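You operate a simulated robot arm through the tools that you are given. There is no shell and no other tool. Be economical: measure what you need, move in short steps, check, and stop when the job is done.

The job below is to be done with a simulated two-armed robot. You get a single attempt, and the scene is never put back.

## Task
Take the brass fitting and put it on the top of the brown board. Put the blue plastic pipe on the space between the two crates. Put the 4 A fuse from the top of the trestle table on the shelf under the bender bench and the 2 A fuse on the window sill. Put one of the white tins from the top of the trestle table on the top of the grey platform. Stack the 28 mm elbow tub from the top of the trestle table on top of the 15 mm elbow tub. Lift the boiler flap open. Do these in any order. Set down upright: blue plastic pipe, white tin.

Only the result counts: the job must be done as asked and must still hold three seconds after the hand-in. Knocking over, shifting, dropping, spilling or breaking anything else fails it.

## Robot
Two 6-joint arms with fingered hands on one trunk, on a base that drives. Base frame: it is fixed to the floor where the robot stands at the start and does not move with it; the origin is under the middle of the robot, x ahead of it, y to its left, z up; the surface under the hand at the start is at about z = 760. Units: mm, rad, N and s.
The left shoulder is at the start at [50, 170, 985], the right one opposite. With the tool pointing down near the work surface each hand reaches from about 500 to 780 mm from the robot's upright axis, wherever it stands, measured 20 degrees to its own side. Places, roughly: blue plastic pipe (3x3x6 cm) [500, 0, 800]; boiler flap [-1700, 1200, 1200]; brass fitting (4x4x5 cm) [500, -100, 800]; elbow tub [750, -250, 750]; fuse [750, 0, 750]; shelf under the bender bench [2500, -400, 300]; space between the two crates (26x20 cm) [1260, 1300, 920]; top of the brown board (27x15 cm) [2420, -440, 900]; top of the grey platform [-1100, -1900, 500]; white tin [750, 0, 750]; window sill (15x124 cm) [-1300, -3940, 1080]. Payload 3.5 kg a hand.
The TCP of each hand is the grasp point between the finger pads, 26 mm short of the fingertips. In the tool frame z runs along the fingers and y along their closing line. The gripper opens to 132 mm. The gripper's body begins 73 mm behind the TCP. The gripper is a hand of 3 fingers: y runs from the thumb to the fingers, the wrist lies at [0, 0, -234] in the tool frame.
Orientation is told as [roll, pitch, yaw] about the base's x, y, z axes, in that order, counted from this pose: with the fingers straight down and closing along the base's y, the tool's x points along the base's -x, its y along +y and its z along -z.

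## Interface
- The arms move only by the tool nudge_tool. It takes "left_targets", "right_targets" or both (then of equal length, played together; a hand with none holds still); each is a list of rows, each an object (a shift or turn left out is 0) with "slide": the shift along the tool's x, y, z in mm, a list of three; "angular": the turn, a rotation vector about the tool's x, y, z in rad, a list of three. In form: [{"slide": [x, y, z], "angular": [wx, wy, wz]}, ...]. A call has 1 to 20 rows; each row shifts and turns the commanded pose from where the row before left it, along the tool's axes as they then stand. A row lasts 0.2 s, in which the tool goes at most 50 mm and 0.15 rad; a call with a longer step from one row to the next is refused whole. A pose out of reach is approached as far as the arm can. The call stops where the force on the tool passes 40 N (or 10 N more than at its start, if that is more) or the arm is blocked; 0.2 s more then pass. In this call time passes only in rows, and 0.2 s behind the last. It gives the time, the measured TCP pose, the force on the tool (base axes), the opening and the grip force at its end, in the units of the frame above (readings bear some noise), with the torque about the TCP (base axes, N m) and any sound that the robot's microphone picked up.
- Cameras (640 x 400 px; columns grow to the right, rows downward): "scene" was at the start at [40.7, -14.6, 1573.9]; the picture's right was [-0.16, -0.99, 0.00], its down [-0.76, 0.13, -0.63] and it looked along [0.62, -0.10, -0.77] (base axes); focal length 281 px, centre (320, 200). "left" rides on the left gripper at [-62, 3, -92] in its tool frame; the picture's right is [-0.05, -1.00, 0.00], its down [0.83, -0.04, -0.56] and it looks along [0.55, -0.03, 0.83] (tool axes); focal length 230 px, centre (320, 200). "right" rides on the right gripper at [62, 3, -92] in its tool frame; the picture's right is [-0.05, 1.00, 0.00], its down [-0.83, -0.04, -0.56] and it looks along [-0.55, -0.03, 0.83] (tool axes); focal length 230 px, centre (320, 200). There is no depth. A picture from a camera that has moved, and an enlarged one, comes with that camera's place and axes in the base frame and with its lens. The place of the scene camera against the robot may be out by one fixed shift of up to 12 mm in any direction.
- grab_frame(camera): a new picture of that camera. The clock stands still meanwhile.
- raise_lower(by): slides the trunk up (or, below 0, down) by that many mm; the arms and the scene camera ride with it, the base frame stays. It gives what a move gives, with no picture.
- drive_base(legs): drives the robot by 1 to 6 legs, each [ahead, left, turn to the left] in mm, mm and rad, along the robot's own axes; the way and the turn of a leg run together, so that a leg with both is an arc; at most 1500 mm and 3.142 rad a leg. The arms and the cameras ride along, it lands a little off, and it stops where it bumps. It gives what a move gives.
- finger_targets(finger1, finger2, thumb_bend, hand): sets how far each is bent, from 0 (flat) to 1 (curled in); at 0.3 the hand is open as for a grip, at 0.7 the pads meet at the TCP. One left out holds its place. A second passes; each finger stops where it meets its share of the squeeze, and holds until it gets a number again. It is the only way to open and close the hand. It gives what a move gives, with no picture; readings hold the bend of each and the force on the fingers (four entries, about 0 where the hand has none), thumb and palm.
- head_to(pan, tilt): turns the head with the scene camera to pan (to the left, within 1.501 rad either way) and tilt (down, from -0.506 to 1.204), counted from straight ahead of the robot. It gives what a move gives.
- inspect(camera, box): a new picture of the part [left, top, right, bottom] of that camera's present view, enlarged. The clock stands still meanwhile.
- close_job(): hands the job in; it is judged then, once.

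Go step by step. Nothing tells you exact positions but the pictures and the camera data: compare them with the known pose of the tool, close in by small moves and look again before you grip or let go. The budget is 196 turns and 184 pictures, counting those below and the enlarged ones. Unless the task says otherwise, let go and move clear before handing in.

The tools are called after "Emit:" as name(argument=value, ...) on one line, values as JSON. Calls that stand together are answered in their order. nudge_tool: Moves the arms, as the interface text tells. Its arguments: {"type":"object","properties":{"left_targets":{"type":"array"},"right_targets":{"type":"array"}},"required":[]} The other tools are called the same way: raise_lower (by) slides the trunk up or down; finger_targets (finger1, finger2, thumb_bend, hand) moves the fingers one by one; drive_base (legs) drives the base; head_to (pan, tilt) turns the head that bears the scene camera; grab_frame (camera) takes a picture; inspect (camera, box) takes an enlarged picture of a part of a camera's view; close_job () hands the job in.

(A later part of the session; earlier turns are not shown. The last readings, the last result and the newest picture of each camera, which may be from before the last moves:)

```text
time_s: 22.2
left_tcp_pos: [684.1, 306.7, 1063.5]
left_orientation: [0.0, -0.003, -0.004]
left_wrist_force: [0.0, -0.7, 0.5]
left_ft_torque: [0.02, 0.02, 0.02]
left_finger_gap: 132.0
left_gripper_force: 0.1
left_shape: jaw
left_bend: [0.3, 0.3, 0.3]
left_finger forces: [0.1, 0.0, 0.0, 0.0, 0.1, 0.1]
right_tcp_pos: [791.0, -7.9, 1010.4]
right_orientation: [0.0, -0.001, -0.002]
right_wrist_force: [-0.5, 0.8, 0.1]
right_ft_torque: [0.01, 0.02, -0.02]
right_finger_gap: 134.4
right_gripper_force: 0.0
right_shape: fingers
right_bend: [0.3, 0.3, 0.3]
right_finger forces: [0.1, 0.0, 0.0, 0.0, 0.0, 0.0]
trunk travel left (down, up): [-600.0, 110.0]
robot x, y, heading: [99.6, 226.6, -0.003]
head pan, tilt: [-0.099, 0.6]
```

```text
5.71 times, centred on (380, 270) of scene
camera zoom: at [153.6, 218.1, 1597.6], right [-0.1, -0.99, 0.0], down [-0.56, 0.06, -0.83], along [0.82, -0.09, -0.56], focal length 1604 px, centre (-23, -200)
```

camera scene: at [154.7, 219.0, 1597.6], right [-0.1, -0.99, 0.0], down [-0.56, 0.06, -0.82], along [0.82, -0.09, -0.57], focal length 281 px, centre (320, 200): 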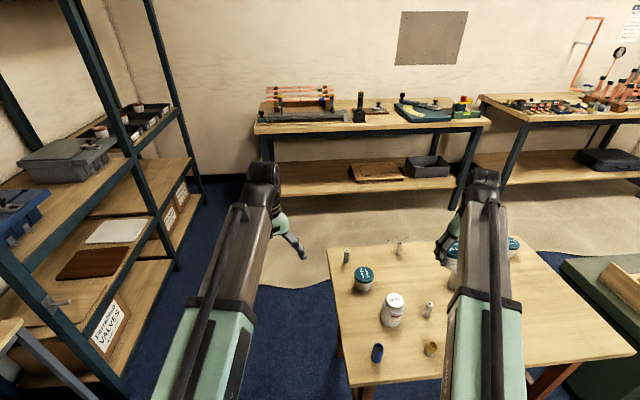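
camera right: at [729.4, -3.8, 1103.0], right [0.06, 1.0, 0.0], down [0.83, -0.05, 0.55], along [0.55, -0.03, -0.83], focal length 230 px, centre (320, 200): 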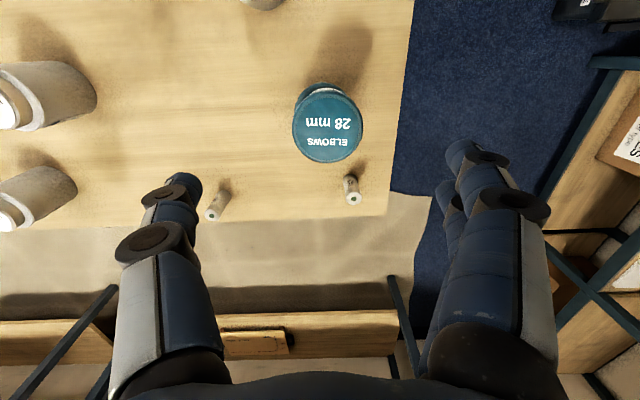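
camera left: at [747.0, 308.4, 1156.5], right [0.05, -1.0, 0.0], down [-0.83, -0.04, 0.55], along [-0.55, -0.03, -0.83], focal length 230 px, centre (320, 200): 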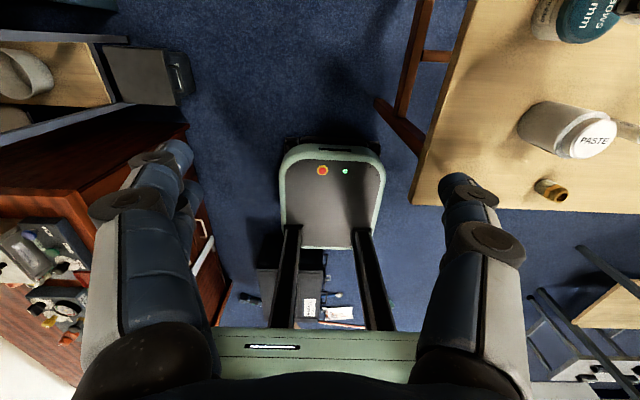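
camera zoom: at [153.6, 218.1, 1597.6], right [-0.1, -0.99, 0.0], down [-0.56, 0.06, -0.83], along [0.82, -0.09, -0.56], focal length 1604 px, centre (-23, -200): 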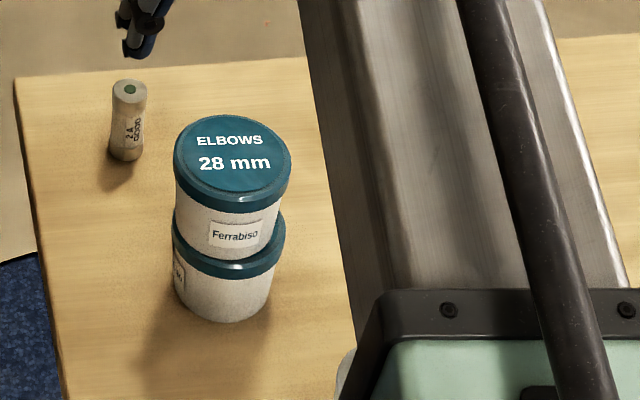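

The stack stands well. Next I pick up the pipe (left hand) and brass fitting (right hand); driving back to face them.

Emit:
drive_base(legs=[[-150, -288, 0]])

Emit:
nudge_tool(left_targets=[{"slide": [5, 0, 40]}, {"slide": [5, -8, 40]}, {"slide": [0, 0, 30]}, {"slide": [0, 0, 0]}], right_targets=[{"slide": [40, 0, 0]}, {"slide": [40, 0, 0]}, {"slide": [20, -20, -20]}, {"slide": [0, -40, -20]}])

Emit:
grab_frame(camera="left")

Emit:
grab_frame(camera="scene")

```text
time_s: 24.4
left_tcp_pos: [535.8, 17.8, 1063.3]
left_orientation: [-0.001, -0.004, -0.003]
left_wrist_force: [-0.8, -0.7, -0.2]
left_ft_torque: [-0.03, 0.02, 0.0]
left_finger_gap: 132.1
left_gripper_force: 0.0
left_shape: jaw
left_bend: [0.3, 0.3, 0.3]
left_finger forces: [0.0, 0.0, 0.1, 0.0, 0.0, 0.0]
right_tcp_pos: [641.9, -296.1, 1008.9]
right_orientation: [0.0, 0.0, -0.004]
right_wrist_force: [-0.2, 0.3, 0.0]
right_ft_torque: [-0.01, -0.01, -0.03]
right_finger_gap: 134.3
right_gripper_force: 0.1
right_shape: fingers
right_bend: [0.3, 0.3, 0.3]
right_finger forces: [0.0, 0.0, 0.0, 0.0, 0.0, 0.0]
trunk travel left (down, up): [-600.0, 110.0]
robot x, y, heading: [-49.8, -58.1, -0.003]
head pan, tilt: [-0.099, 0.6]
```

```text
time_s: 25.4
left_tcp_pos: [524.8, 11.3, 954.0]
left_orientation: [-0.001, -0.001, -0.005]
left_wrist_force: [0.0, 0.2, -0.3]
left_ft_torque: [-0.01, -0.01, -0.04]
left_finger_gap: 131.5
left_gripper_force: 0.1
left_shape: jaw
left_bend: [0.3, 0.3, 0.3]
left_finger forces: [0.0, 0.0, 0.0, 0.0, 0.0, 0.1]
right_tcp_pos: [542.7, -357.4, 1050.4]
right_orientation: [0.001, -0.002, -0.003]
right_wrist_force: [0.3, -0.2, 0.0]
right_ft_torque: [0.02, -0.02, 0.02]
right_finger_gap: 134.4
right_gripper_force: 0.1
right_shape: fingers
right_bend: [0.3, 0.3, 0.3]
right_finger forces: [0.1, 0.0, 0.0, 0.1, 0.0, 0.0]
trunk travel left (down, up): [-600.0, 110.0]
robot x, y, heading: [-50.9, -60.1, -0.003]
head pan, tilt: [-0.099, 0.6]
```

```text
151 pictures are left
camera left: at [586.4, 13.7, 1046.7], right [0.05, -1.0, 0.0], down [-0.83, -0.04, 0.55], along [-0.55, -0.03, -0.83], focal length 230 px, centre (320, 200)
```

left: 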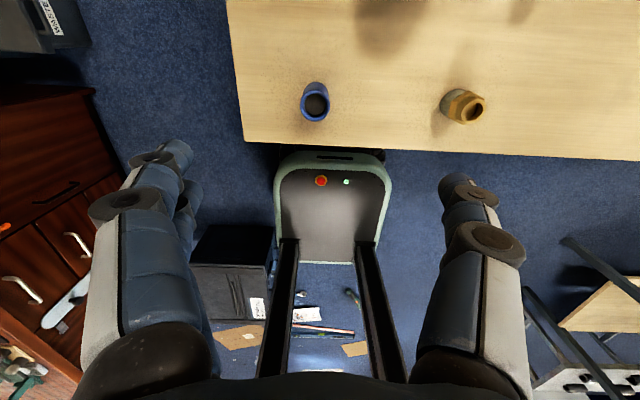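

```text
150 pictures are left
camera scene: at [4.0, -70.8, 1597.6], right [-0.1, -0.99, 0.0], down [-0.56, 0.06, -0.83], along [0.82, -0.08, -0.56], focal length 281 px, centre (320, 200)
```

scene: 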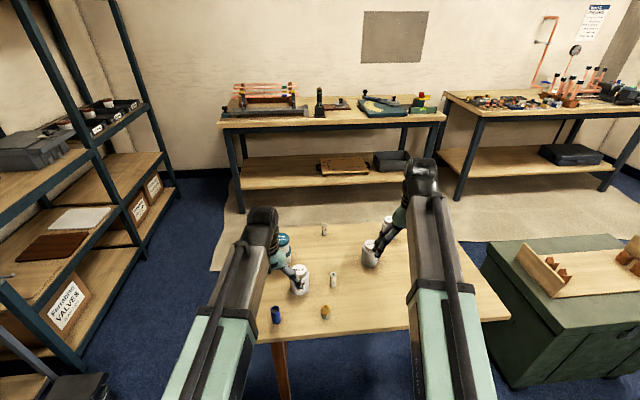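

Pipe at (541, 16), brass at (545, -138). Lowering the left hand around the pipe.

Emit:
nudge_tool(left_targets=[{"slide": [-16, 5, 40]}, {"slide": [0, 0, 45]}, {"slide": [0, 0, 42]}, {"slide": [0, 0, 30]}])

Emit:
grab_frame(camera="left")

```text
time_s: 26.4
left_tcp_pos: [540.9, 14.5, 795.7]
left_orientation: [0.0, -0.001, -0.003]
left_wrist_force: [-0.4, -0.2, -0.7]
left_ft_torque: [-0.03, 0.0, -0.01]
left_finger_gap: 131.7
left_gripper_force: 0.1
left_shape: jaw
left_bend: [0.3, 0.3, 0.3]
left_finger forces: [0.1, 0.0, 0.0, 0.1, 0.0, 0.1]
right_tcp_pos: [543.7, -356.9, 1050.4]
right_orientation: [0.001, 0.001, -0.004]
right_wrist_force: [1.1, 0.2, -0.3]
right_ft_torque: [0.03, -0.01, 0.0]
right_finger_gap: 134.2
right_gripper_force: 0.0
right_shape: fingers
right_bend: [0.3, 0.3, 0.3]
right_finger forces: [0.1, 0.0, 0.1, 0.1, 0.1, 0.0]
trunk travel left (down, up): [-600.0, 110.0]
robot x, y, heading: [-48.2, -58.5, -0.01]
head pan, tilt: [-0.099, 0.6]
```

```text
149 pictures are left
camera left: at [602.7, 17.0, 888.5], right [0.05, -1.0, 0.0], down [-0.83, -0.04, 0.55], along [-0.55, -0.03, -0.83], focal length 230 px, centre (320, 200)
```

left: 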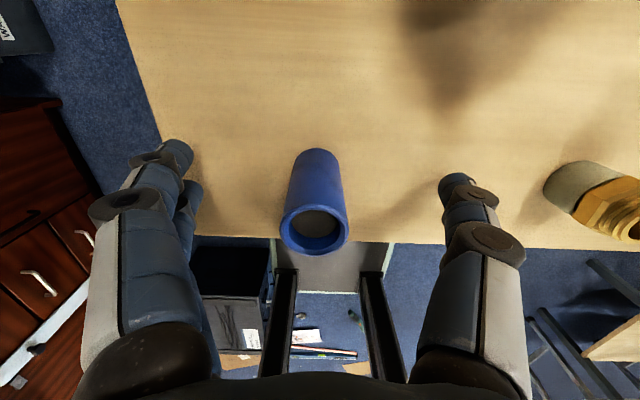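

Emit:
finger_targets(hand="left", finger1=0.75, finger2=0.75, thumb_bend=0.75)

Emit:
grab_frame(camera="left")

```text
time_s: 27.4
left_tcp_pos: [541.2, 13.7, 795.4]
left_orientation: [0.0, -0.002, -0.002]
left_wrist_force: [-1.3, 0.5, -1.8]
left_ft_torque: [0.01, -0.01, 0.0]
left_finger_gap: 20.0
left_gripper_force: 17.7
left_shape: fingers
left_bend: [0.72, 0.71, 0.67]
left_finger forces: [7.9, 10.1, 0.0, 0.1, 17.1, 0.1]
right_tcp_pos: [543.2, -358.3, 1049.5]
right_orientation: [0.0, 0.0, -0.003]
right_wrist_force: [0.3, 0.4, -0.9]
right_ft_torque: [0.02, 0.03, -0.05]
right_finger_gap: 134.0
right_gripper_force: 0.0
right_shape: fingers
right_bend: [0.3, 0.3, 0.3]
right_finger forces: [0.0, 0.0, 0.0, 0.1, 0.0, 0.0]
trunk travel left (down, up): [-600.0, 110.0]
robot x, y, heading: [-49.2, -57.3, -0.001]
head pan, tilt: [-0.099, 0.6]
```

```text
148 pictures are left
camera left: at [602.6, 17.0, 888.8], right [0.05, -1.0, 0.0], down [-0.83, -0.04, 0.55], along [-0.55, -0.03, -0.83], focal length 230 px, centre (320, 200)
```

left: 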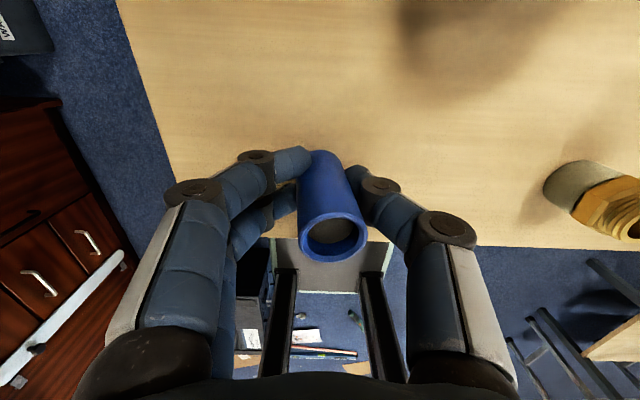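

Pipe gripped. Lifting it and moving the left hand aside, then the right hand goes over the brass fitting.

Emit:
nudge_tool(left_targets=[{"slide": [0, 0, -30]}, {"slide": [0, 0, -45]}, {"slide": [0, 0, -45]}, {"slide": [0, 0, -45]}, {"slide": [0, 0, -45]}, {"slide": [0, 30, -30]}, {"slide": [0, 45, -5]}, {"slide": [0, 45, 0]}, {"slide": [0, 45, 0]}], right_targets=[{"slide": [0, 0, 0]}, {"slide": [0, 0, 0]}, {"slide": [0, 0, 0]}, {"slide": [0, 0, 0]}, {"slide": [0, 40, 20]}, {"slide": [0, 45, 20]}, {"slide": [0, 45, 20]}, {"slide": [0, 45, 20]}, {"slide": [0, 43, 20]}])

Emit:
grab_frame(camera="right")

Emit:
grab_frame(camera="left")

```text
time_s: 29.4
left_tcp_pos: [541.1, 178.2, 1041.5]
left_orientation: [0.0, -0.002, -0.005]
left_wrist_force: [-0.4, -0.1, 0.1]
left_ft_torque: [0.03, 0.0, 0.01]
left_finger_gap: 20.0
left_gripper_force: 17.8
left_shape: fingers
left_bend: [0.72, 0.71, 0.67]
left_finger forces: [8.1, 10.1, 0.0, 0.0, 16.9, 0.0]
right_tcp_pos: [541.8, -135.8, 948.6]
right_orientation: [-0.001, -0.002, -0.002]
right_wrist_force: [-0.4, 0.0, 0.6]
right_ft_torque: [-0.03, 0.03, -0.01]
right_finger_gap: 133.9
right_gripper_force: 0.1
right_shape: fingers
right_bend: [0.3, 0.3, 0.3]
right_finger forces: [0.0, 0.1, 0.0, 0.1, 0.0, 0.0]
trunk travel left (down, up): [-600.0, 110.0]
robot x, y, heading: [-49.7, -60.7, -0.009]
head pan, tilt: [-0.099, 0.6]
```

```text
147 pictures are left
camera right: at [478.8, -133.1, 1041.2], right [0.06, 1.0, 0.0], down [0.83, -0.05, 0.56], along [0.55, -0.03, -0.83], focal length 230 px, centre (320, 200)
```

right: 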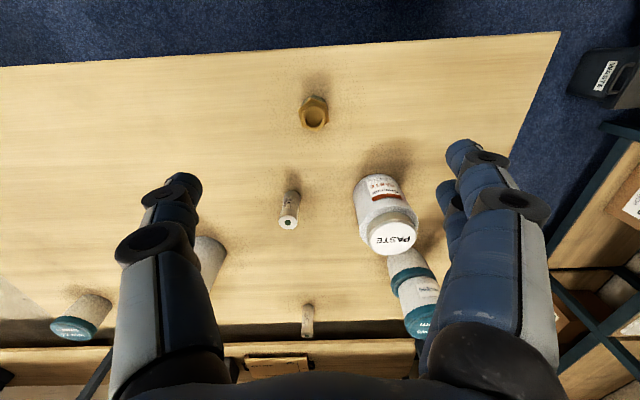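

```text
146 pictures are left
camera left: at [602.1, 181.2, 1133.4], right [0.05, -1.0, 0.0], down [-0.83, -0.04, 0.55], along [-0.55, -0.03, -0.83], focal length 230 px, centre (320, 200)
```

left: 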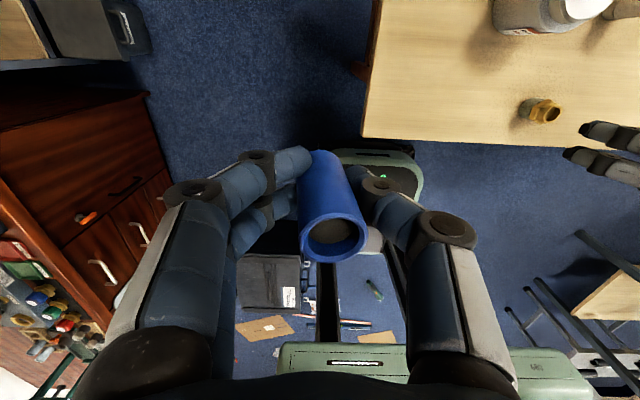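

Right camera and left camera disagree by ~10 mm in x for the brass (left says 545, right 533), so I descend part way and look again.

Emit:
nudge_tool(right_targets=[{"slide": [0, -3, 45]}, {"slide": [0, 0, 45]}, {"slide": [0, 0, 15]}])

Emit:
grab_frame(camera="right")

```text
time_s: 30.2
left_tcp_pos: [540.1, 178.6, 1040.5]
left_orientation: [-0.001, -0.003, -0.003]
left_wrist_force: [-0.2, 0.1, -0.5]
left_ft_torque: [0.01, 0.04, 0.01]
left_finger_gap: 19.9
left_gripper_force: 17.3
left_shape: fingers
left_bend: [0.72, 0.71, 0.67]
left_finger forces: [8.1, 10.1, 0.0, 0.0, 17.0, 0.0]
right_tcp_pos: [541.3, -142.6, 843.1]
right_orientation: [0.001, 0.001, -0.006]
right_wrist_force: [0.3, -0.2, 0.2]
right_ft_torque: [-0.01, 0.01, -0.01]
right_finger_gap: 134.2
right_gripper_force: 0.0
right_shape: fingers
right_bend: [0.3, 0.3, 0.3]
right_finger forces: [0.0, 0.1, 0.1, 0.0, 0.0, 0.0]
trunk travel left (down, up): [-600.0, 110.0]
robot x, y, heading: [-47.7, -60.4, -0.001]
head pan, tilt: [-0.099, 0.6]
```

```text
145 pictures are left
camera right: at [479.7, -138.8, 936.2], right [0.06, 1.0, 0.0], down [0.83, -0.05, 0.56], along [0.55, -0.03, -0.83], focal length 230 px, centre (320, 200)
```

right: 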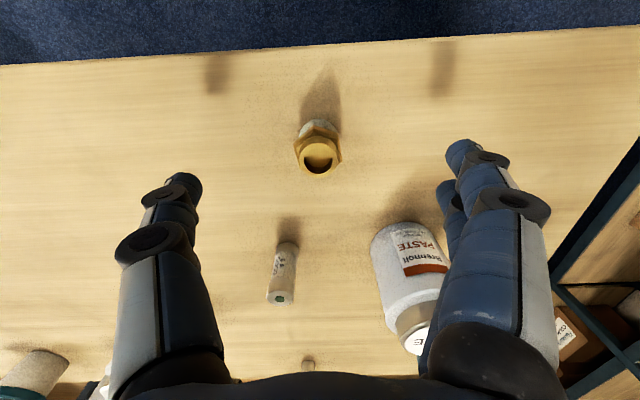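

The right hand's own views agree with each other (533, -143); I use those. Descending and gripping the brass.

Emit:
nudge_tool(right_targets=[{"slide": [8, -1, 20]}, {"slide": [0, 0, 20]}, {"slide": [0, 0, 11]}])

Emit:
grab_frame(camera="right")

```text
time_s: 31.0
left_tcp_pos: [540.8, 176.0, 1040.8]
left_orientation: [0.0, -0.001, -0.002]
left_wrist_force: [-0.2, -0.1, 0.1]
left_ft_torque: [-0.02, 0.0, 0.01]
left_finger_gap: 20.0
left_gripper_force: 18.0
left_shape: fingers
left_bend: [0.72, 0.71, 0.67]
left_finger forces: [8.1, 10.1, 0.1, 0.0, 17.0, 0.0]
right_tcp_pos: [531.9, -142.2, 794.3]
right_orientation: [-0.001, -0.002, -0.004]
right_wrist_force: [-0.6, 1.0, 0.0]
right_ft_torque: [-0.03, -0.01, 0.02]
right_finger_gap: 133.9
right_gripper_force: 0.0
right_shape: fingers
right_bend: [0.3, 0.3, 0.3]
right_finger forces: [0.0, 0.0, 0.1, 0.1, 0.1, 0.0]
trunk travel left (down, up): [-600.0, 110.0]
robot x, y, heading: [-48.3, -56.6, -0.004]
head pan, tilt: [-0.099, 0.6]
```

```text
144 pictures are left
camera right: at [470.9, -138.1, 887.6], right [0.06, 1.0, 0.0], down [0.83, -0.05, 0.56], along [0.55, -0.03, -0.83], focal length 230 px, centre (320, 200)
```

right: 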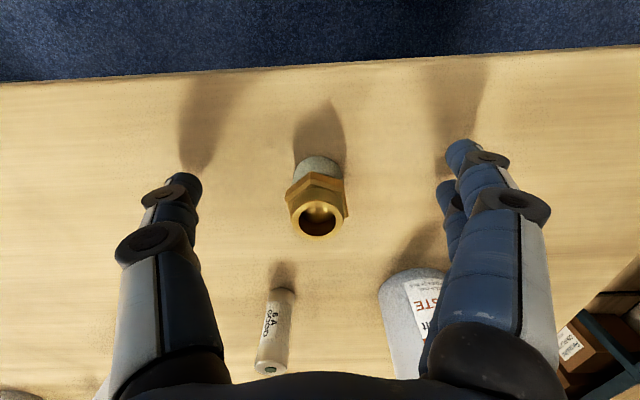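

Emit:
finger_targets(hand="right", finger1=0.75, finger2=0.75, thumb_bend=0.75)

Emit:
nudge_tool(right_targets=[{"slide": [0, 0, -30]}, {"slide": [0, 0, -45]}, {"slide": [0, 0, -45]}, {"slide": [0, 0, -45]}, {"slide": [0, 0, -45]}, {"slide": [0, -30, -20]}, {"slide": [0, -30, 0]}])

Emit:
grab_frame(camera="right")

Emit:
grab_frame(camera="scene")

```text
time_s: 32.0
left_tcp_pos: [540.8, 177.0, 1040.2]
left_orientation: [-0.001, -0.001, -0.004]
left_wrist_force: [0.0, -0.3, 0.0]
left_ft_torque: [-0.03, 0.04, 0.03]
left_finger_gap: 20.0
left_gripper_force: 17.5
left_shape: fingers
left_bend: [0.72, 0.71, 0.67]
left_finger forces: [8.1, 10.1, 0.1, 0.0, 17.1, 0.0]
right_tcp_pos: [532.9, -142.7, 795.5]
right_orientation: [-0.001, 0.0, -0.003]
right_wrist_force: [-0.5, 0.1, -0.3]
right_ft_torque: [-0.04, -0.02, -0.05]
right_finger_gap: 11.1
right_gripper_force: 14.4
right_shape: fingers
right_bend: [0.73, 0.65, 0.68]
right_finger forces: [4.6, 10.5, 0.1, 0.0, 12.8, 0.0]
trunk travel left (down, up): [-600.0, 110.0]
robot x, y, heading: [-47.6, -56.2, -0.006]
head pan, tilt: [-0.099, 0.6]
```

```text
time_s: 33.6
left_tcp_pos: [540.7, 177.5, 1041.2]
left_orientation: [-0.001, -0.002, -0.004]
left_wrist_force: [-0.5, -0.5, 0.0]
left_ft_torque: [-0.01, -0.01, 0.01]
left_finger_gap: 20.2
left_gripper_force: 17.8
left_shape: fingers
left_bend: [0.72, 0.71, 0.67]
left_finger forces: [8.2, 10.1, 0.0, 0.1, 17.0, 0.1]
right_tcp_pos: [532.5, -203.5, 1024.8]
right_orientation: [0.0, 0.001, -0.003]
right_wrist_force: [0.1, -0.3, -0.7]
right_ft_torque: [-0.03, -0.01, 0.0]
right_finger_gap: 9.9
right_gripper_force: 13.1
right_shape: fingers
right_bend: [0.74, 0.65, 0.68]
right_finger forces: [3.6, 10.7, 0.0, 0.0, 12.2, 0.0]
trunk travel left (down, up): [-600.0, 110.0]
robot x, y, heading: [-49.4, -59.0, -0.004]
head pan, tilt: [-0.099, 0.6]
```

```text
143 pictures are left
camera right: at [470.5, -198.9, 1118.0], right [0.06, 1.0, 0.0], down [0.83, -0.05, 0.55], along [0.55, -0.03, -0.83], focal length 230 px, centre (320, 200)
```

right: 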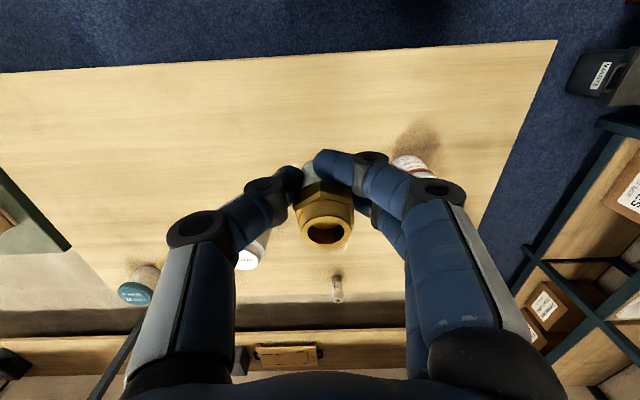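

```text
142 pictures are left
camera scene: at [4.1, -70.6, 1597.6], right [-0.1, -0.99, 0.0], down [-0.56, 0.06, -0.82], along [0.82, -0.08, -0.57], focal length 281 px, centre (320, 200)
```

scene: 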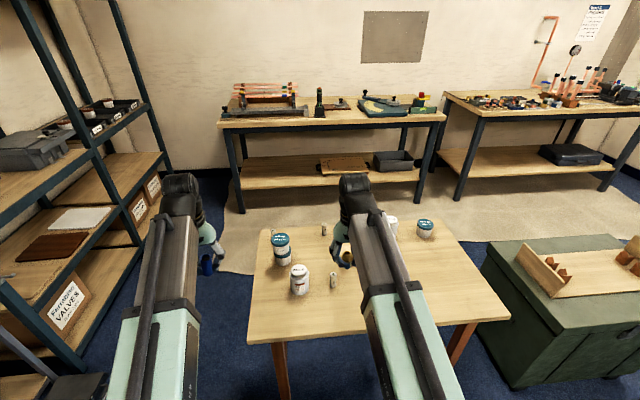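

Both items are held. I drive left of the table, ahead past it, and turn to face the rack.

Emit:
drive_base(legs=[[0, 490, 0], [1490, 0, 0], [90, -180, 0]])

Emit:
grab_frame(camera="scene")

```text
time_s: 34.8
left_tcp_pos: [540.9, 243.9, 1040.5]
left_orientation: [0.003, 0.0, 0.017]
left_wrist_force: [0.8, -0.6, -1.3]
left_ft_torque: [0.0, -0.01, 0.01]
left_finger_gap: 20.0
left_gripper_force: 17.7
left_shape: fingers
left_bend: [0.72, 0.71, 0.67]
left_finger forces: [8.1, 10.0, 0.1, 0.0, 16.9, 0.0]
right_tcp_pos: [540.7, -135.5, 1024.2]
right_orientation: [0.001, 0.002, 0.018]
right_wrist_force: [0.1, 0.0, -1.3]
right_ft_torque: [0.05, 0.02, -0.02]
right_finger_gap: 9.9
right_gripper_force: 13.2
right_shape: fingers
right_bend: [0.74, 0.65, 0.68]
right_finger forces: [3.6, 10.5, 0.2, 0.0, 12.2, 0.0]
trunk travel left (down, up): [-600.0, 110.0]
robot x, y, heading: [-46.8, -0.3, 0.017]
head pan, tilt: [-0.099, 0.6]
stopped in leg 1: the robot was blocked; the commanded pose is now the measured one
```

```text
141 pictures are left
camera scene: at [10.0, -15.8, 1597.5], right [-0.08, -1.0, 0.0], down [-0.56, 0.05, -0.82], along [0.82, -0.07, -0.57], focal length 281 px, centre (320, 200)
```

scene: 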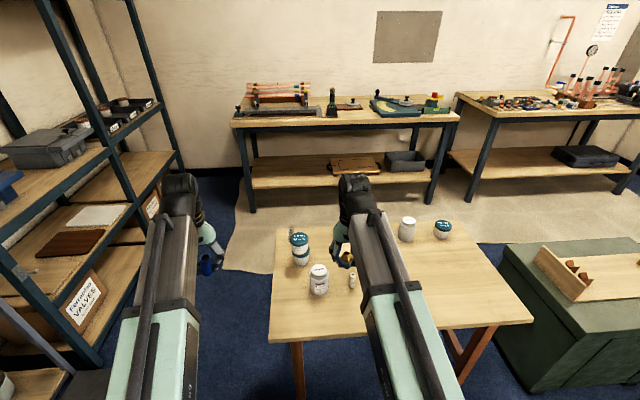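

The base bumped something on the left. I look down left before moving further.

Emit:
head_to(pan=1.4, tilt=1.0)

Emit:
grab_frame(camera="scene")

Emit:
grab_frame(camera="left")

```text
time_s: 36.4
left_tcp_pos: [540.7, 246.5, 1039.5]
left_orientation: [0.002, -0.002, 0.019]
left_wrist_force: [-0.3, 0.5, -0.5]
left_ft_torque: [0.01, -0.02, -0.03]
left_finger_gap: 19.9
left_gripper_force: 17.4
left_shape: fingers
left_bend: [0.72, 0.71, 0.67]
left_finger forces: [8.1, 10.1, 0.0, 0.0, 16.9, 0.0]
right_tcp_pos: [540.3, -134.5, 1024.1]
right_orientation: [0.0, -0.001, 0.017]
right_wrist_force: [-0.3, 0.7, -1.2]
right_ft_torque: [0.03, -0.01, -0.02]
right_finger_gap: 9.6
right_gripper_force: 13.4
right_shape: fingers
right_bend: [0.74, 0.65, 0.68]
right_finger forces: [3.7, 10.5, 0.1, 0.0, 12.1, 0.0]
trunk travel left (down, up): [-600.0, 110.0]
robot x, y, heading: [-42.6, -3.0, 0.018]
head pan, tilt: [1.4, 1.0]
```

```text
140 pictures are left
camera scene: at [-68.2, 62.7, 1565.6], right [0.99, -0.16, 0.0], down [-0.13, -0.83, -0.54], along [0.08, 0.53, -0.84], focal length 281 px, centre (320, 200)
```

scene: 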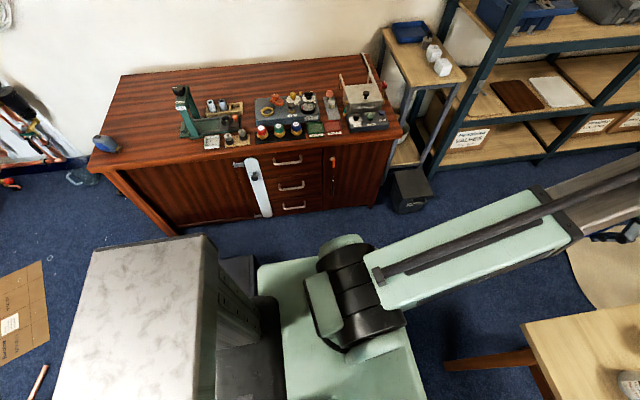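

```text
139 pictures are left
camera left: at [601.7, 249.9, 1133.6], right [0.07, -1.0, 0.0], down [-0.83, -0.06, 0.55], along [-0.55, -0.04, -0.83], focal length 230 px, centre (320, 200)
```

left: 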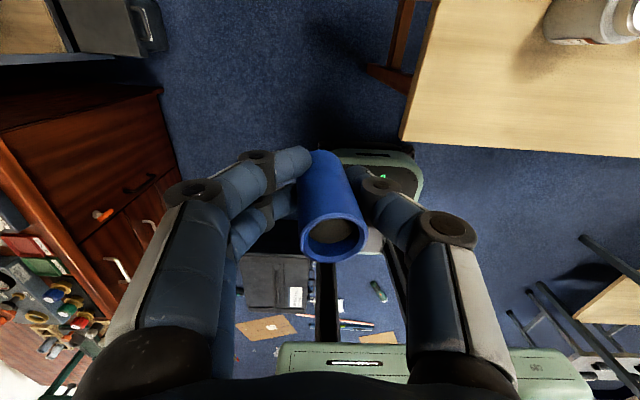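

A white-topped block stands at the rear left of the base. I move ahead first, then left.

Emit:
drive_base(legs=[[10, -40, -0.018], [170, 0, 0], [0, 470, 0]])

Emit:
grab_frame(camera="scene")

```text
time_s: 40.8
left_tcp_pos: [724.2, 677.0, 1040.1]
left_orientation: [0.0, -0.001, 0.002]
left_wrist_force: [0.2, -0.6, -0.4]
left_ft_torque: [0.06, -0.02, 0.0]
left_finger_gap: 20.1
left_gripper_force: 17.1
left_shape: fingers
left_bend: [0.72, 0.71, 0.67]
left_finger forces: [8.1, 10.1, 0.0, 0.0, 17.0, 0.0]
right_tcp_pos: [719.4, 296.4, 1023.0]
right_orientation: [0.001, -0.002, 0.0]
right_wrist_force: [-1.4, -0.4, -1.2]
right_ft_torque: [0.0, -0.03, -0.04]
right_finger_gap: 9.5
right_gripper_force: 13.2
right_shape: fingers
right_bend: [0.74, 0.65, 0.68]
right_finger forces: [3.6, 10.5, 0.1, 0.0, 11.9, 0.0]
trunk travel left (down, up): [-600.0, 110.0]
robot x, y, heading: [136.5, 436.3, -0.004]
head pan, tilt: [1.4, 1.0]
```

```text
138 pictures are left
camera scene: at [113.2, 502.6, 1565.5], right [0.99, -0.17, 0.0], down [-0.14, -0.83, -0.54], along [0.09, 0.53, -0.84], focal length 281 px, centre (320, 200)
```

scene: 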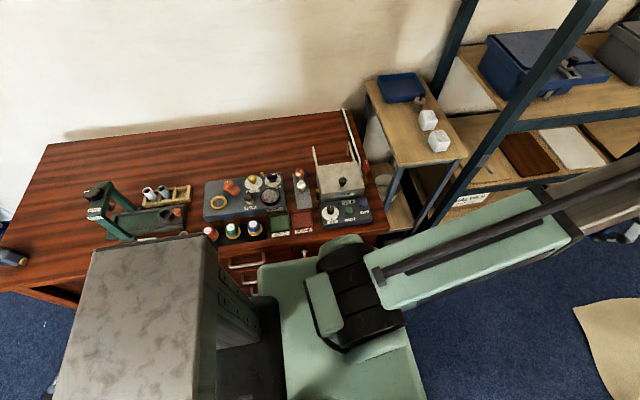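

The block is the robot's own rear casing. The way is clear now; driving ahead past the table, then turning to the rack.

Emit:
drive_base(legs=[[1390, 0, 0], [0, -180, 0]])

Emit:
head_to(pan=1.4, tilt=0.5)

Emit:
grab_frame(camera="scene")

```text
time_s: 48.7
left_tcp_pos: [2090.2, 470.6, 1041.0]
left_orientation: [0.002, -0.003, -0.016]
left_wrist_force: [0.3, 0.7, -0.8]
left_ft_torque: [0.04, -0.01, -0.01]
left_finger_gap: 20.0
left_gripper_force: 17.9
left_shape: fingers
left_bend: [0.72, 0.71, 0.67]
left_finger forces: [8.1, 10.0, 0.0, 0.0, 16.9, 0.0]
right_tcp_pos: [2075.5, 90.2, 1025.6]
right_orientation: [0.002, 0.0, -0.015]
right_wrist_force: [0.5, -0.7, -0.9]
right_ft_torque: [0.02, 0.01, -0.01]
right_finger_gap: 9.5
right_gripper_force: 13.5
right_shape: fingers
right_bend: [0.74, 0.65, 0.68]
right_finger forces: [3.6, 10.5, 0.0, 0.0, 12.0, 0.0]
trunk travel left (down, up): [-600.0, 110.0]
robot x, y, heading: [1496.2, 236.0, -0.019]
head pan, tilt: [1.4, 1.0]
```

```text
time_s: 49.7
left_tcp_pos: [2088.8, 471.7, 1041.1]
left_orientation: [-0.001, -0.002, -0.016]
left_wrist_force: [-0.6, 0.4, 0.3]
left_ft_torque: [0.03, -0.02, 0.01]
left_finger_gap: 20.1
left_gripper_force: 17.5
left_shape: fingers
left_bend: [0.72, 0.71, 0.67]
left_finger forces: [8.1, 10.1, 0.0, 0.0, 16.9, 0.1]
right_tcp_pos: [2075.2, 90.8, 1024.4]
right_orientation: [0.001, 0.0, -0.015]
right_wrist_force: [0.9, 0.5, -1.0]
right_ft_torque: [0.01, 0.0, 0.0]
right_finger_gap: 9.6
right_gripper_force: 12.6
right_shape: fingers
right_bend: [0.74, 0.65, 0.68]
right_finger forces: [3.6, 10.6, 0.0, 0.0, 12.0, 0.0]
trunk travel left (down, up): [-600.0, 110.0]
robot x, y, heading: [1497.3, 241.0, -0.018]
head pan, tilt: [1.4, 0.499]
```

```text
137 pictures are left
camera scene: at [1478.7, 329.0, 1606.6], right [0.98, -0.19, 0.0], down [-0.09, -0.47, -0.88], along [0.16, 0.86, -0.48], focal length 281 px, centre (320, 200)
```

scene: 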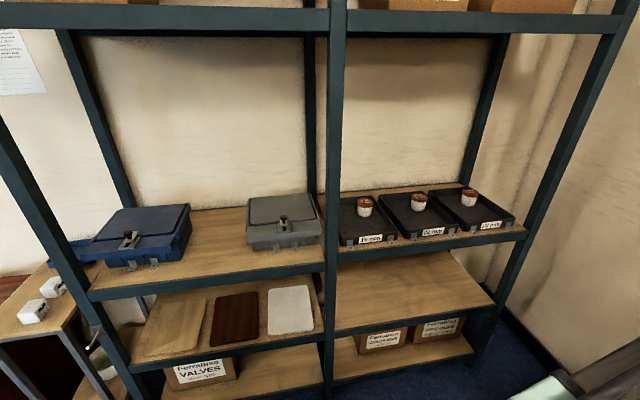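

The gap between blue and grey crates is clear. I retract both hands a bit (right one up, out of the way) and turn to face the rack.

Emit:
nudge_tool(left_targets=[{"slide": [15, 0, -5]}, {"slide": [15, 0, -5]}, {"slide": [15, 0, -5]}, {"slide": [15, 0, -5]}, {"slide": [15, 0, 0]}], right_targets=[{"slide": [28, 12, -30]}, {"slide": [28, 12, -30]}, {"slide": [28, 12, -30]}, {"slide": [28, 12, -30]}, {"slide": [28, 12, -30]}])

Emit:
drive_base(legs=[[90, 20, 0], [0, 0, 1.589]])

Emit:
head_to(pan=0.0, tilt=0.5)

Emit:
grab_frame(camera="scene")

```text
time_s: 50.9
left_tcp_pos: [2012.2, 471.1, 1060.8]
left_orientation: [-0.001, -0.002, -0.016]
left_wrist_force: [-0.2, 1.0, -0.2]
left_ft_torque: [-0.01, 0.0, 0.01]
left_finger_gap: 19.9
left_gripper_force: 17.3
left_shape: fingers
left_bend: [0.72, 0.71, 0.67]
left_finger forces: [8.1, 10.1, 0.0, 0.1, 16.9, 0.0]
right_tcp_pos: [1980.2, 157.1, 1094.5]
right_orientation: [0.003, -0.009, -0.016]
right_wrist_force: [0.3, 0.4, -0.5]
right_ft_torque: [0.0, -0.02, 0.02]
right_finger_gap: 9.1
right_gripper_force: 13.6
right_shape: fingers
right_bend: [0.74, 0.65, 0.68]
right_finger forces: [3.2, 10.7, 0.0, 0.0, 11.8, 0.0]
right hand out of reach, approached as far as the arm can: row 3, 4, 5
trunk travel left (down, up): [-600.0, 110.0]
robot x, y, heading: [1495.8, 241.5, -0.016]
head pan, tilt: [1.4, 0.499]
```

```text
time_s: 55.8
left_tcp_pos: [1365.3, 780.4, 1060.4]
left_orientation: [0.0, -0.001, 1.535]
left_wrist_force: [0.0, -0.3, -0.5]
left_ft_torque: [0.04, 0.0, -0.03]
left_finger_gap: 20.1
left_gripper_force: 17.8
left_shape: fingers
left_bend: [0.72, 0.71, 0.67]
left_finger forces: [8.4, 10.3, 0.1, 0.0, 16.8, 0.0]
right_tcp_pos: [1679.2, 742.6, 1095.3]
right_orientation: [0.001, -0.01, 1.536]
right_wrist_force: [-1.6, -0.4, -1.0]
right_ft_torque: [-0.01, 0.0, 0.0]
right_finger_gap: 7.2
right_gripper_force: 11.8
right_shape: fingers
right_bend: [0.74, 0.65, 0.68]
right_finger forces: [1.8, 10.9, 0.0, 0.1, 11.6, 0.1]
trunk travel left (down, up): [-600.0, 110.0]
robot x, y, heading: [1589.3, 262.0, 1.537]
head pan, tilt: [1.4, 0.499]
```

```text
time_s: 57.3
left_tcp_pos: [1366.0, 781.2, 1060.8]
left_orientation: [-0.002, -0.003, 1.538]
left_wrist_force: [0.0, 0.0, -0.6]
left_ft_torque: [-0.03, 0.0, 0.0]
left_finger_gap: 19.7
left_gripper_force: 17.0
left_shape: fingers
left_bend: [0.72, 0.71, 0.67]
left_finger forces: [8.5, 10.2, 0.0, 0.0, 16.8, 0.1]
right_tcp_pos: [1679.9, 742.4, 1094.4]
right_orientation: [0.001, -0.009, 1.536]
right_wrist_force: [-1.2, -0.6, -1.8]
right_ft_torque: [0.01, 0.01, -0.03]
right_finger_gap: 7.1
right_gripper_force: 11.7
right_shape: fingers
right_bend: [0.74, 0.65, 0.68]
right_finger forces: [1.8, 10.9, 0.0, 0.0, 11.7, 0.0]
trunk travel left (down, up): [-600.0, 110.0]
robot x, y, heading: [1590.3, 258.9, 1.535]
head pan, tilt: [0.0, 0.499]
```

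```text
136 pictures are left
camera scene: at [1593.2, 308.0, 1606.7], right [1.0, -0.04, 0.0], down [-0.02, -0.48, -0.88], along [0.03, 0.88, -0.48], focal length 281 px, centre (320, 200)
```

scene: 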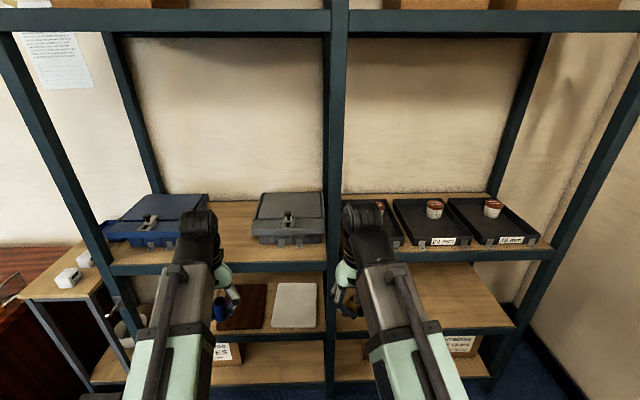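

Grip of the right hand's first finger weakens; checking the brass in the hand.

Emit:
grab_frame(camera="right")

Emit:
grab_frame(camera="left")

```text
135 pictures are left
camera right: at [1673.2, 680.2, 1187.5], right [-1.0, 0.09, 0.0], down [0.07, 0.82, 0.56], along [0.05, 0.56, -0.83], focal length 230 px, centre (320, 200)
```

right: 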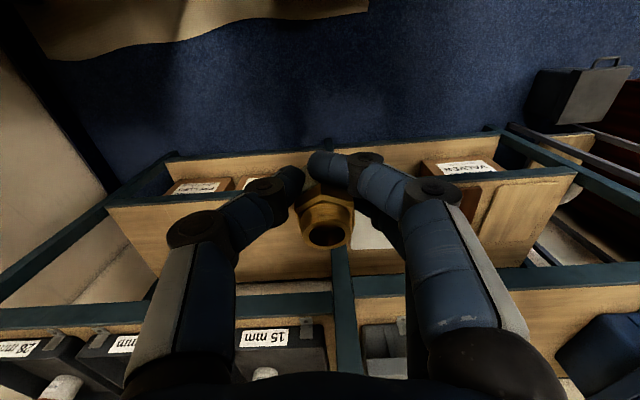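

```text
134 pictures are left
camera left: at [1363.8, 841.3, 1153.8], right [1.0, 0.02, 0.0], down [0.01, -0.83, 0.55], along [0.01, -0.55, -0.83], focal length 230 px, centre (320, 200)
```

left: 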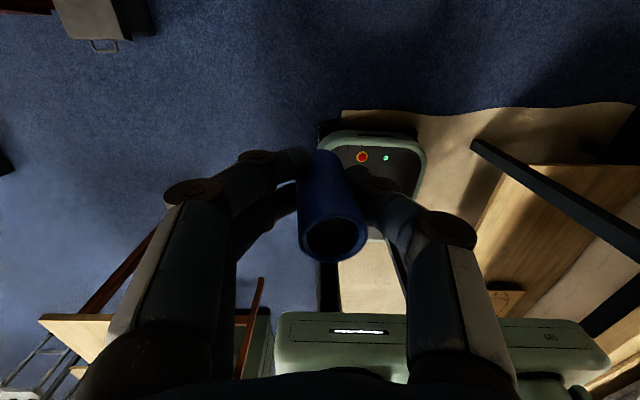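

Brass is still well placed; I tighten finger 1, and then drive to the rack.

Emit:
finger_targets(hand="right", finger1=0.85, finger2=0.85, thumb_bend=0.85)

Emit:
grab_frame(camera="right")

```text
time_s: 58.3
left_tcp_pos: [1365.3, 780.4, 1060.5]
left_orientation: [-0.001, -0.002, 1.536]
left_wrist_force: [-0.3, 0.0, -0.5]
left_ft_torque: [0.0, -0.01, -0.01]
left_finger_gap: 19.8
left_gripper_force: 17.6
left_shape: fingers
left_bend: [0.72, 0.71, 0.67]
left_finger forces: [8.4, 10.2, 0.1, 0.0, 16.8, 0.0]
right_tcp_pos: [1679.4, 742.6, 1096.0]
right_orientation: [0.0, -0.01, 1.535]
right_wrist_force: [-0.1, 0.3, -1.5]
right_ft_torque: [0.01, -0.01, -0.02]
right_finger_gap: 3.6
right_gripper_force: 18.2
right_shape: fingers
right_bend: [0.84, 0.6, 0.75]
right_finger forces: [0.0, 15.0, 0.1, 0.0, 21.7, 0.0]
trunk travel left (down, up): [-600.0, 110.0]
robot x, y, heading: [1585.9, 259.1, 1.538]
head pan, tilt: [0.0, 0.499]
```

```text
133 pictures are left
camera right: at [1673.2, 680.2, 1187.5], right [-1.0, 0.09, 0.0], down [0.07, 0.82, 0.56], along [0.05, 0.56, -0.83], focal length 230 px, centre (320, 200)
```

right: 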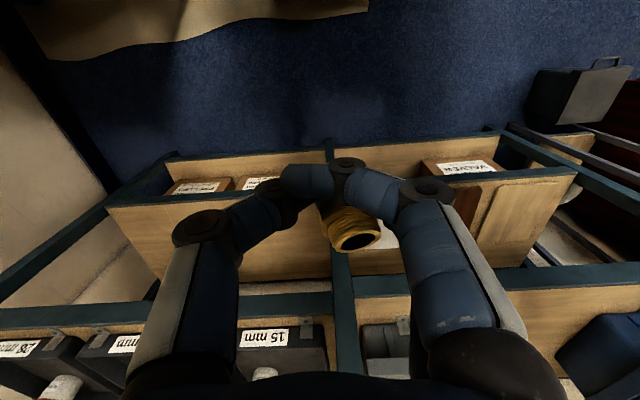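

Finger 1 slipped past. I look at it closely before deciding.

Emit:
inspect(camera="right", box=[220, 120, 480, 280])

Emit:
inspect(camera="scene", box=[315, 250, 395, 330])

```text
2.46 times, centred on (350, 200) of right
camera zoom: at [1673.2, 680.2, 1187.5], right [-1.0, 0.09, 0.0], down [0.07, 0.82, 0.56], along [0.05, 0.56, -0.83], focal length 566 px, centre (246, 200)
```

zoom: 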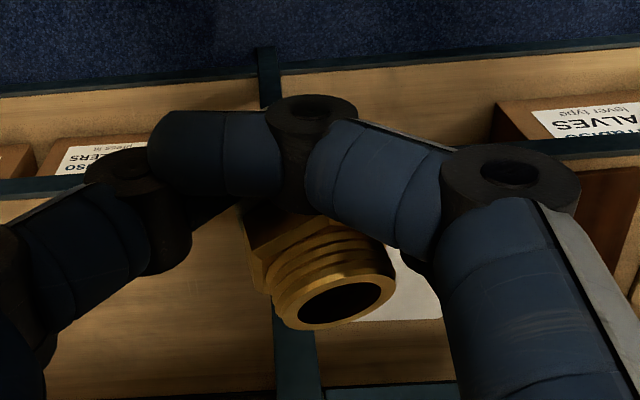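

```text
5.00 times, centred on (355, 290) of scene
camera zoom: at [1593.3, 308.0, 1606.7], right [1.0, -0.04, 0.0], down [-0.02, -0.48, -0.88], along [0.03, 0.88, -0.48], focal length 1404 px, centre (145, -250)
```

zoom: 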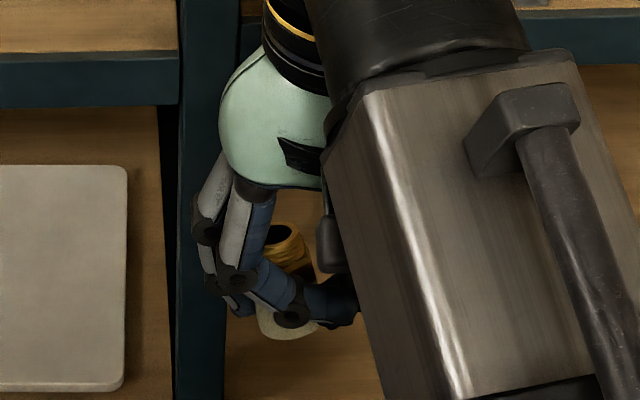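

The brass is tilted but firmly pinched between thumb and finger 2 (it need not be upright). I raise the trunk for clearance and drive up to the rack.

Emit:
raise_lower(by=100)

Emit:
drive_base(legs=[[0, 191, 0.034], [300, 0, 0]])

Emit:
grab_frame(camera="scene")

Emit:
grab_frame(camera="right")

```text
time_s: 59.6
left_tcp_pos: [1364.8, 779.0, 1160.8]
left_orientation: [0.0, -0.001, 1.536]
left_wrist_force: [-1.0, -0.5, 0.0]
left_ft_torque: [0.01, 0.01, -0.04]
left_finger_gap: 19.9
left_gripper_force: 17.5
left_shape: fingers
left_bend: [0.72, 0.71, 0.67]
left_finger forces: [8.4, 10.2, 0.1, 0.1, 16.8, 0.0]
right_tcp_pos: [1679.2, 742.0, 1193.8]
right_orientation: [0.001, -0.01, 1.536]
right_wrist_force: [0.0, 0.8, -1.5]
right_ft_torque: [0.01, 0.0, 0.01]
right_finger_gap: 3.6
right_gripper_force: 19.3
right_shape: fingers
right_bend: [0.84, 0.6, 0.75]
right_finger forces: [0.0, 14.9, 0.0, 0.0, 21.9, 0.0]
trunk travel left (down, up): [-700.0, 10.0]
robot x, y, heading: [1583.7, 258.7, 1.536]
head pan, tilt: [0.0, 0.499]
```

```text
time_s: 62.8
left_tcp_pos: [1154.6, 1075.9, 1159.8]
left_orientation: [-0.001, 0.001, 1.575]
left_wrist_force: [-0.6, 0.5, -0.7]
left_ft_torque: [-0.06, 0.01, 0.01]
left_finger_gap: 19.8
left_gripper_force: 18.1
left_shape: fingers
left_bend: [0.72, 0.71, 0.67]
left_finger forces: [8.4, 10.2, 0.1, 0.1, 16.8, 0.0]
right_tcp_pos: [1470.2, 1048.7, 1194.2]
right_orientation: [0.002, -0.01, 1.574]
right_wrist_force: [-0.4, 0.7, -1.3]
right_ft_torque: [-0.05, 0.02, 0.01]
right_finger_gap: 3.6
right_gripper_force: 18.2
right_shape: fingers
right_bend: [0.84, 0.6, 0.75]
right_finger forces: [0.0, 14.9, 0.0, 0.0, 21.7, 0.0]
trunk travel left (down, up): [-700.0, 10.0]
robot x, y, heading: [1396.7, 562.1, 1.572]
head pan, tilt: [0.0, 0.499]
```

```text
130 pictures are left
camera scene: at [1399.2, 612.4, 1706.6], right [1.0, 0.0, 0.0], down [0.0, -0.48, -0.88], along [0.0, 0.88, -0.48], focal length 281 px, centre (320, 200)
```

scene: 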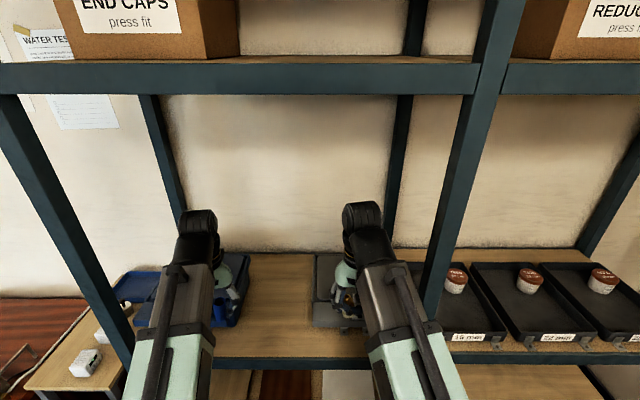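

```text
129 pictures are left
camera right: at [1465.5, 987.1, 1287.1], right [-1.0, 0.05, 0.0], down [0.04, 0.83, 0.56], along [0.03, 0.56, -0.83], focal length 230 px, centre (320, 200)
```

right: 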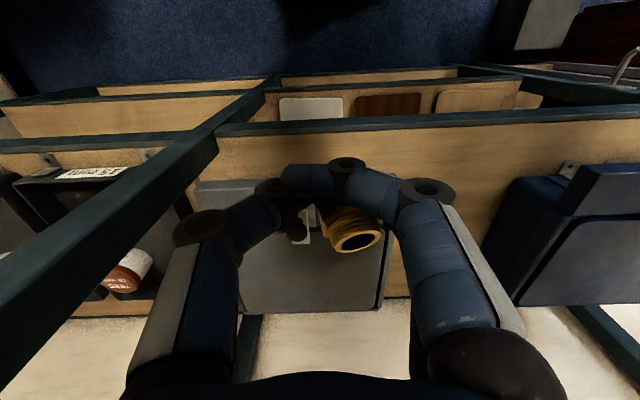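

The gap spans about x 1142–1377, crate fronts at y≈1205. I creep ahead 60 mm and carry the pipe over the gap.

Emit:
drive_base(legs=[[60, 0, 0]])

Emit:
nudge_tool(left_targets=[{"slide": [-35, -26, 0]}, {"slide": [-38, -27, 0]}, {"slide": [-38, -26, 20]}, {"slide": [-38, -26, 25]}, {"slide": [0, 0, 45]}, {"slide": [0, 0, 30]}])

Emit:
grab_frame(camera="left")

Emit:
grab_frame(camera="scene")

```text
time_s: 63.8
left_tcp_pos: [1153.1, 1135.7, 1160.7]
left_orientation: [0.0, 0.001, 1.573]
left_wrist_force: [0.0, 0.1, -0.7]
left_ft_torque: [-0.03, 0.01, 0.0]
left_finger_gap: 19.6
left_gripper_force: 17.5
left_shape: fingers
left_bend: [0.72, 0.71, 0.67]
left_finger forces: [8.4, 10.3, 0.0, 0.1, 16.9, 0.1]
right_tcp_pos: [1468.3, 1109.8, 1195.0]
right_orientation: [0.0, -0.006, 1.575]
right_wrist_force: [0.5, 0.1, -0.6]
right_ft_torque: [-0.04, 0.01, -0.01]
right_finger_gap: 3.6
right_gripper_force: 18.8
right_shape: fingers
right_bend: [0.84, 0.6, 0.75]
right_finger forces: [0.1, 14.9, 0.0, 0.0, 21.8, 0.1]
trunk travel left (down, up): [-700.0, 10.0]
robot x, y, heading: [1394.7, 623.7, 1.578]
head pan, tilt: [0.0, 0.499]
```

```text
refused: row 3 steps farther than a row can; nothing moved
```

```text
128 pictures are left
camera left: at [1150.0, 1197.4, 1252.7], right [1.0, 0.05, 0.0], down [0.05, -0.83, 0.56], along [0.03, -0.55, -0.83], focal length 230 px, centre (320, 200)
```

left: 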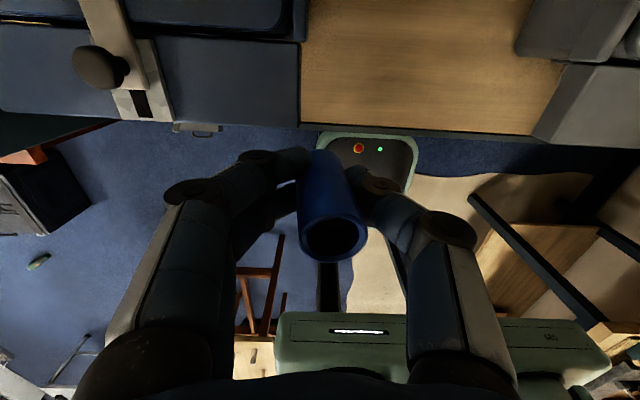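

```text
127 pictures are left
camera scene: at [1399.1, 673.6, 1706.5], right [1.0, 0.0, 0.0], down [0.0, -0.48, -0.88], along [0.0, 0.88, -0.48], focal length 281 px, centre (320, 200)
```

scene: 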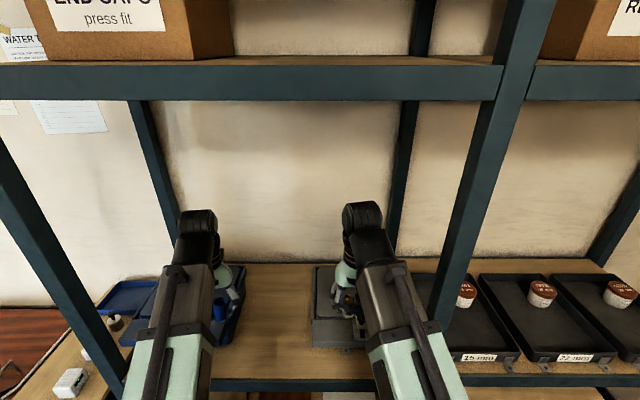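

Gap confirmed (about x 1134–1377). Repeating the move with legal rows.

Emit:
nudge_tool(left_targets=[{"slide": [-33, -27, 0]}, {"slide": [-38, -27, 0]}, {"slide": [-38, -26, 0]}, {"slide": [-38, -26, 0]}, {"slide": [0, 0, 45]}, {"slide": [0, 0, 45]}, {"slide": [0, 0, 40]}])

Emit:
grab_frame(camera="left")

Emit:
grab_frame(camera="scene")

```text
time_s: 65.4
left_tcp_pos: [1260.3, 1282.2, 1030.1]
left_orientation: [0.0, -0.001, 1.574]
left_wrist_force: [0.4, -0.2, -0.1]
left_ft_torque: [-0.01, 0.01, 0.02]
left_finger_gap: 19.9
left_gripper_force: 17.7
left_shape: fingers
left_bend: [0.72, 0.71, 0.67]
left_finger forces: [8.5, 10.3, 0.0, 0.0, 16.7, 0.0]
right_tcp_pos: [1468.7, 1107.8, 1194.0]
right_orientation: [0.001, -0.01, 1.574]
right_wrist_force: [-0.1, 0.0, -1.2]
right_ft_torque: [-0.01, -0.02, -0.01]
right_finger_gap: 3.7
right_gripper_force: 18.5
right_shape: fingers
right_bend: [0.84, 0.6, 0.75]
right_finger forces: [0.1, 15.0, 0.1, 0.0, 21.8, 0.0]
trunk travel left (down, up): [-700.0, 10.0]
robot x, y, heading: [1392.5, 623.6, 1.569]
head pan, tilt: [0.0, 0.499]
```

```text
126 pictures are left
camera left: at [1256.4, 1342.3, 1123.3], right [1.0, 0.05, 0.0], down [0.05, -0.83, 0.55], along [0.03, -0.55, -0.83], focal length 230 px, centre (320, 200)
```

left: 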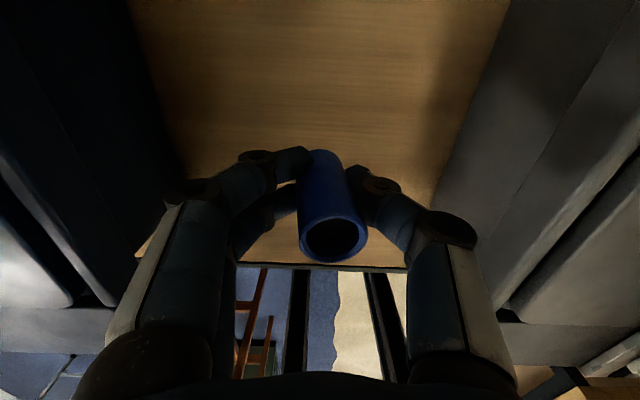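

```text
125 pictures are left
camera scene: at [1398.9, 670.7, 1706.7], right [1.0, 0.0, 0.0], down [0.0, -0.48, -0.88], along [0.0, 0.88, -0.48], focal length 281 px, centre (320, 200)
```

scene: 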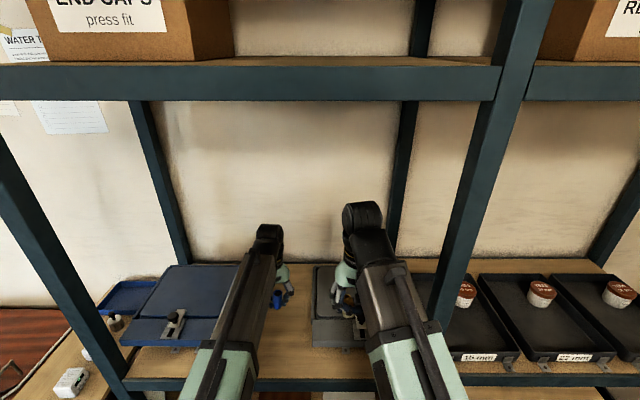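

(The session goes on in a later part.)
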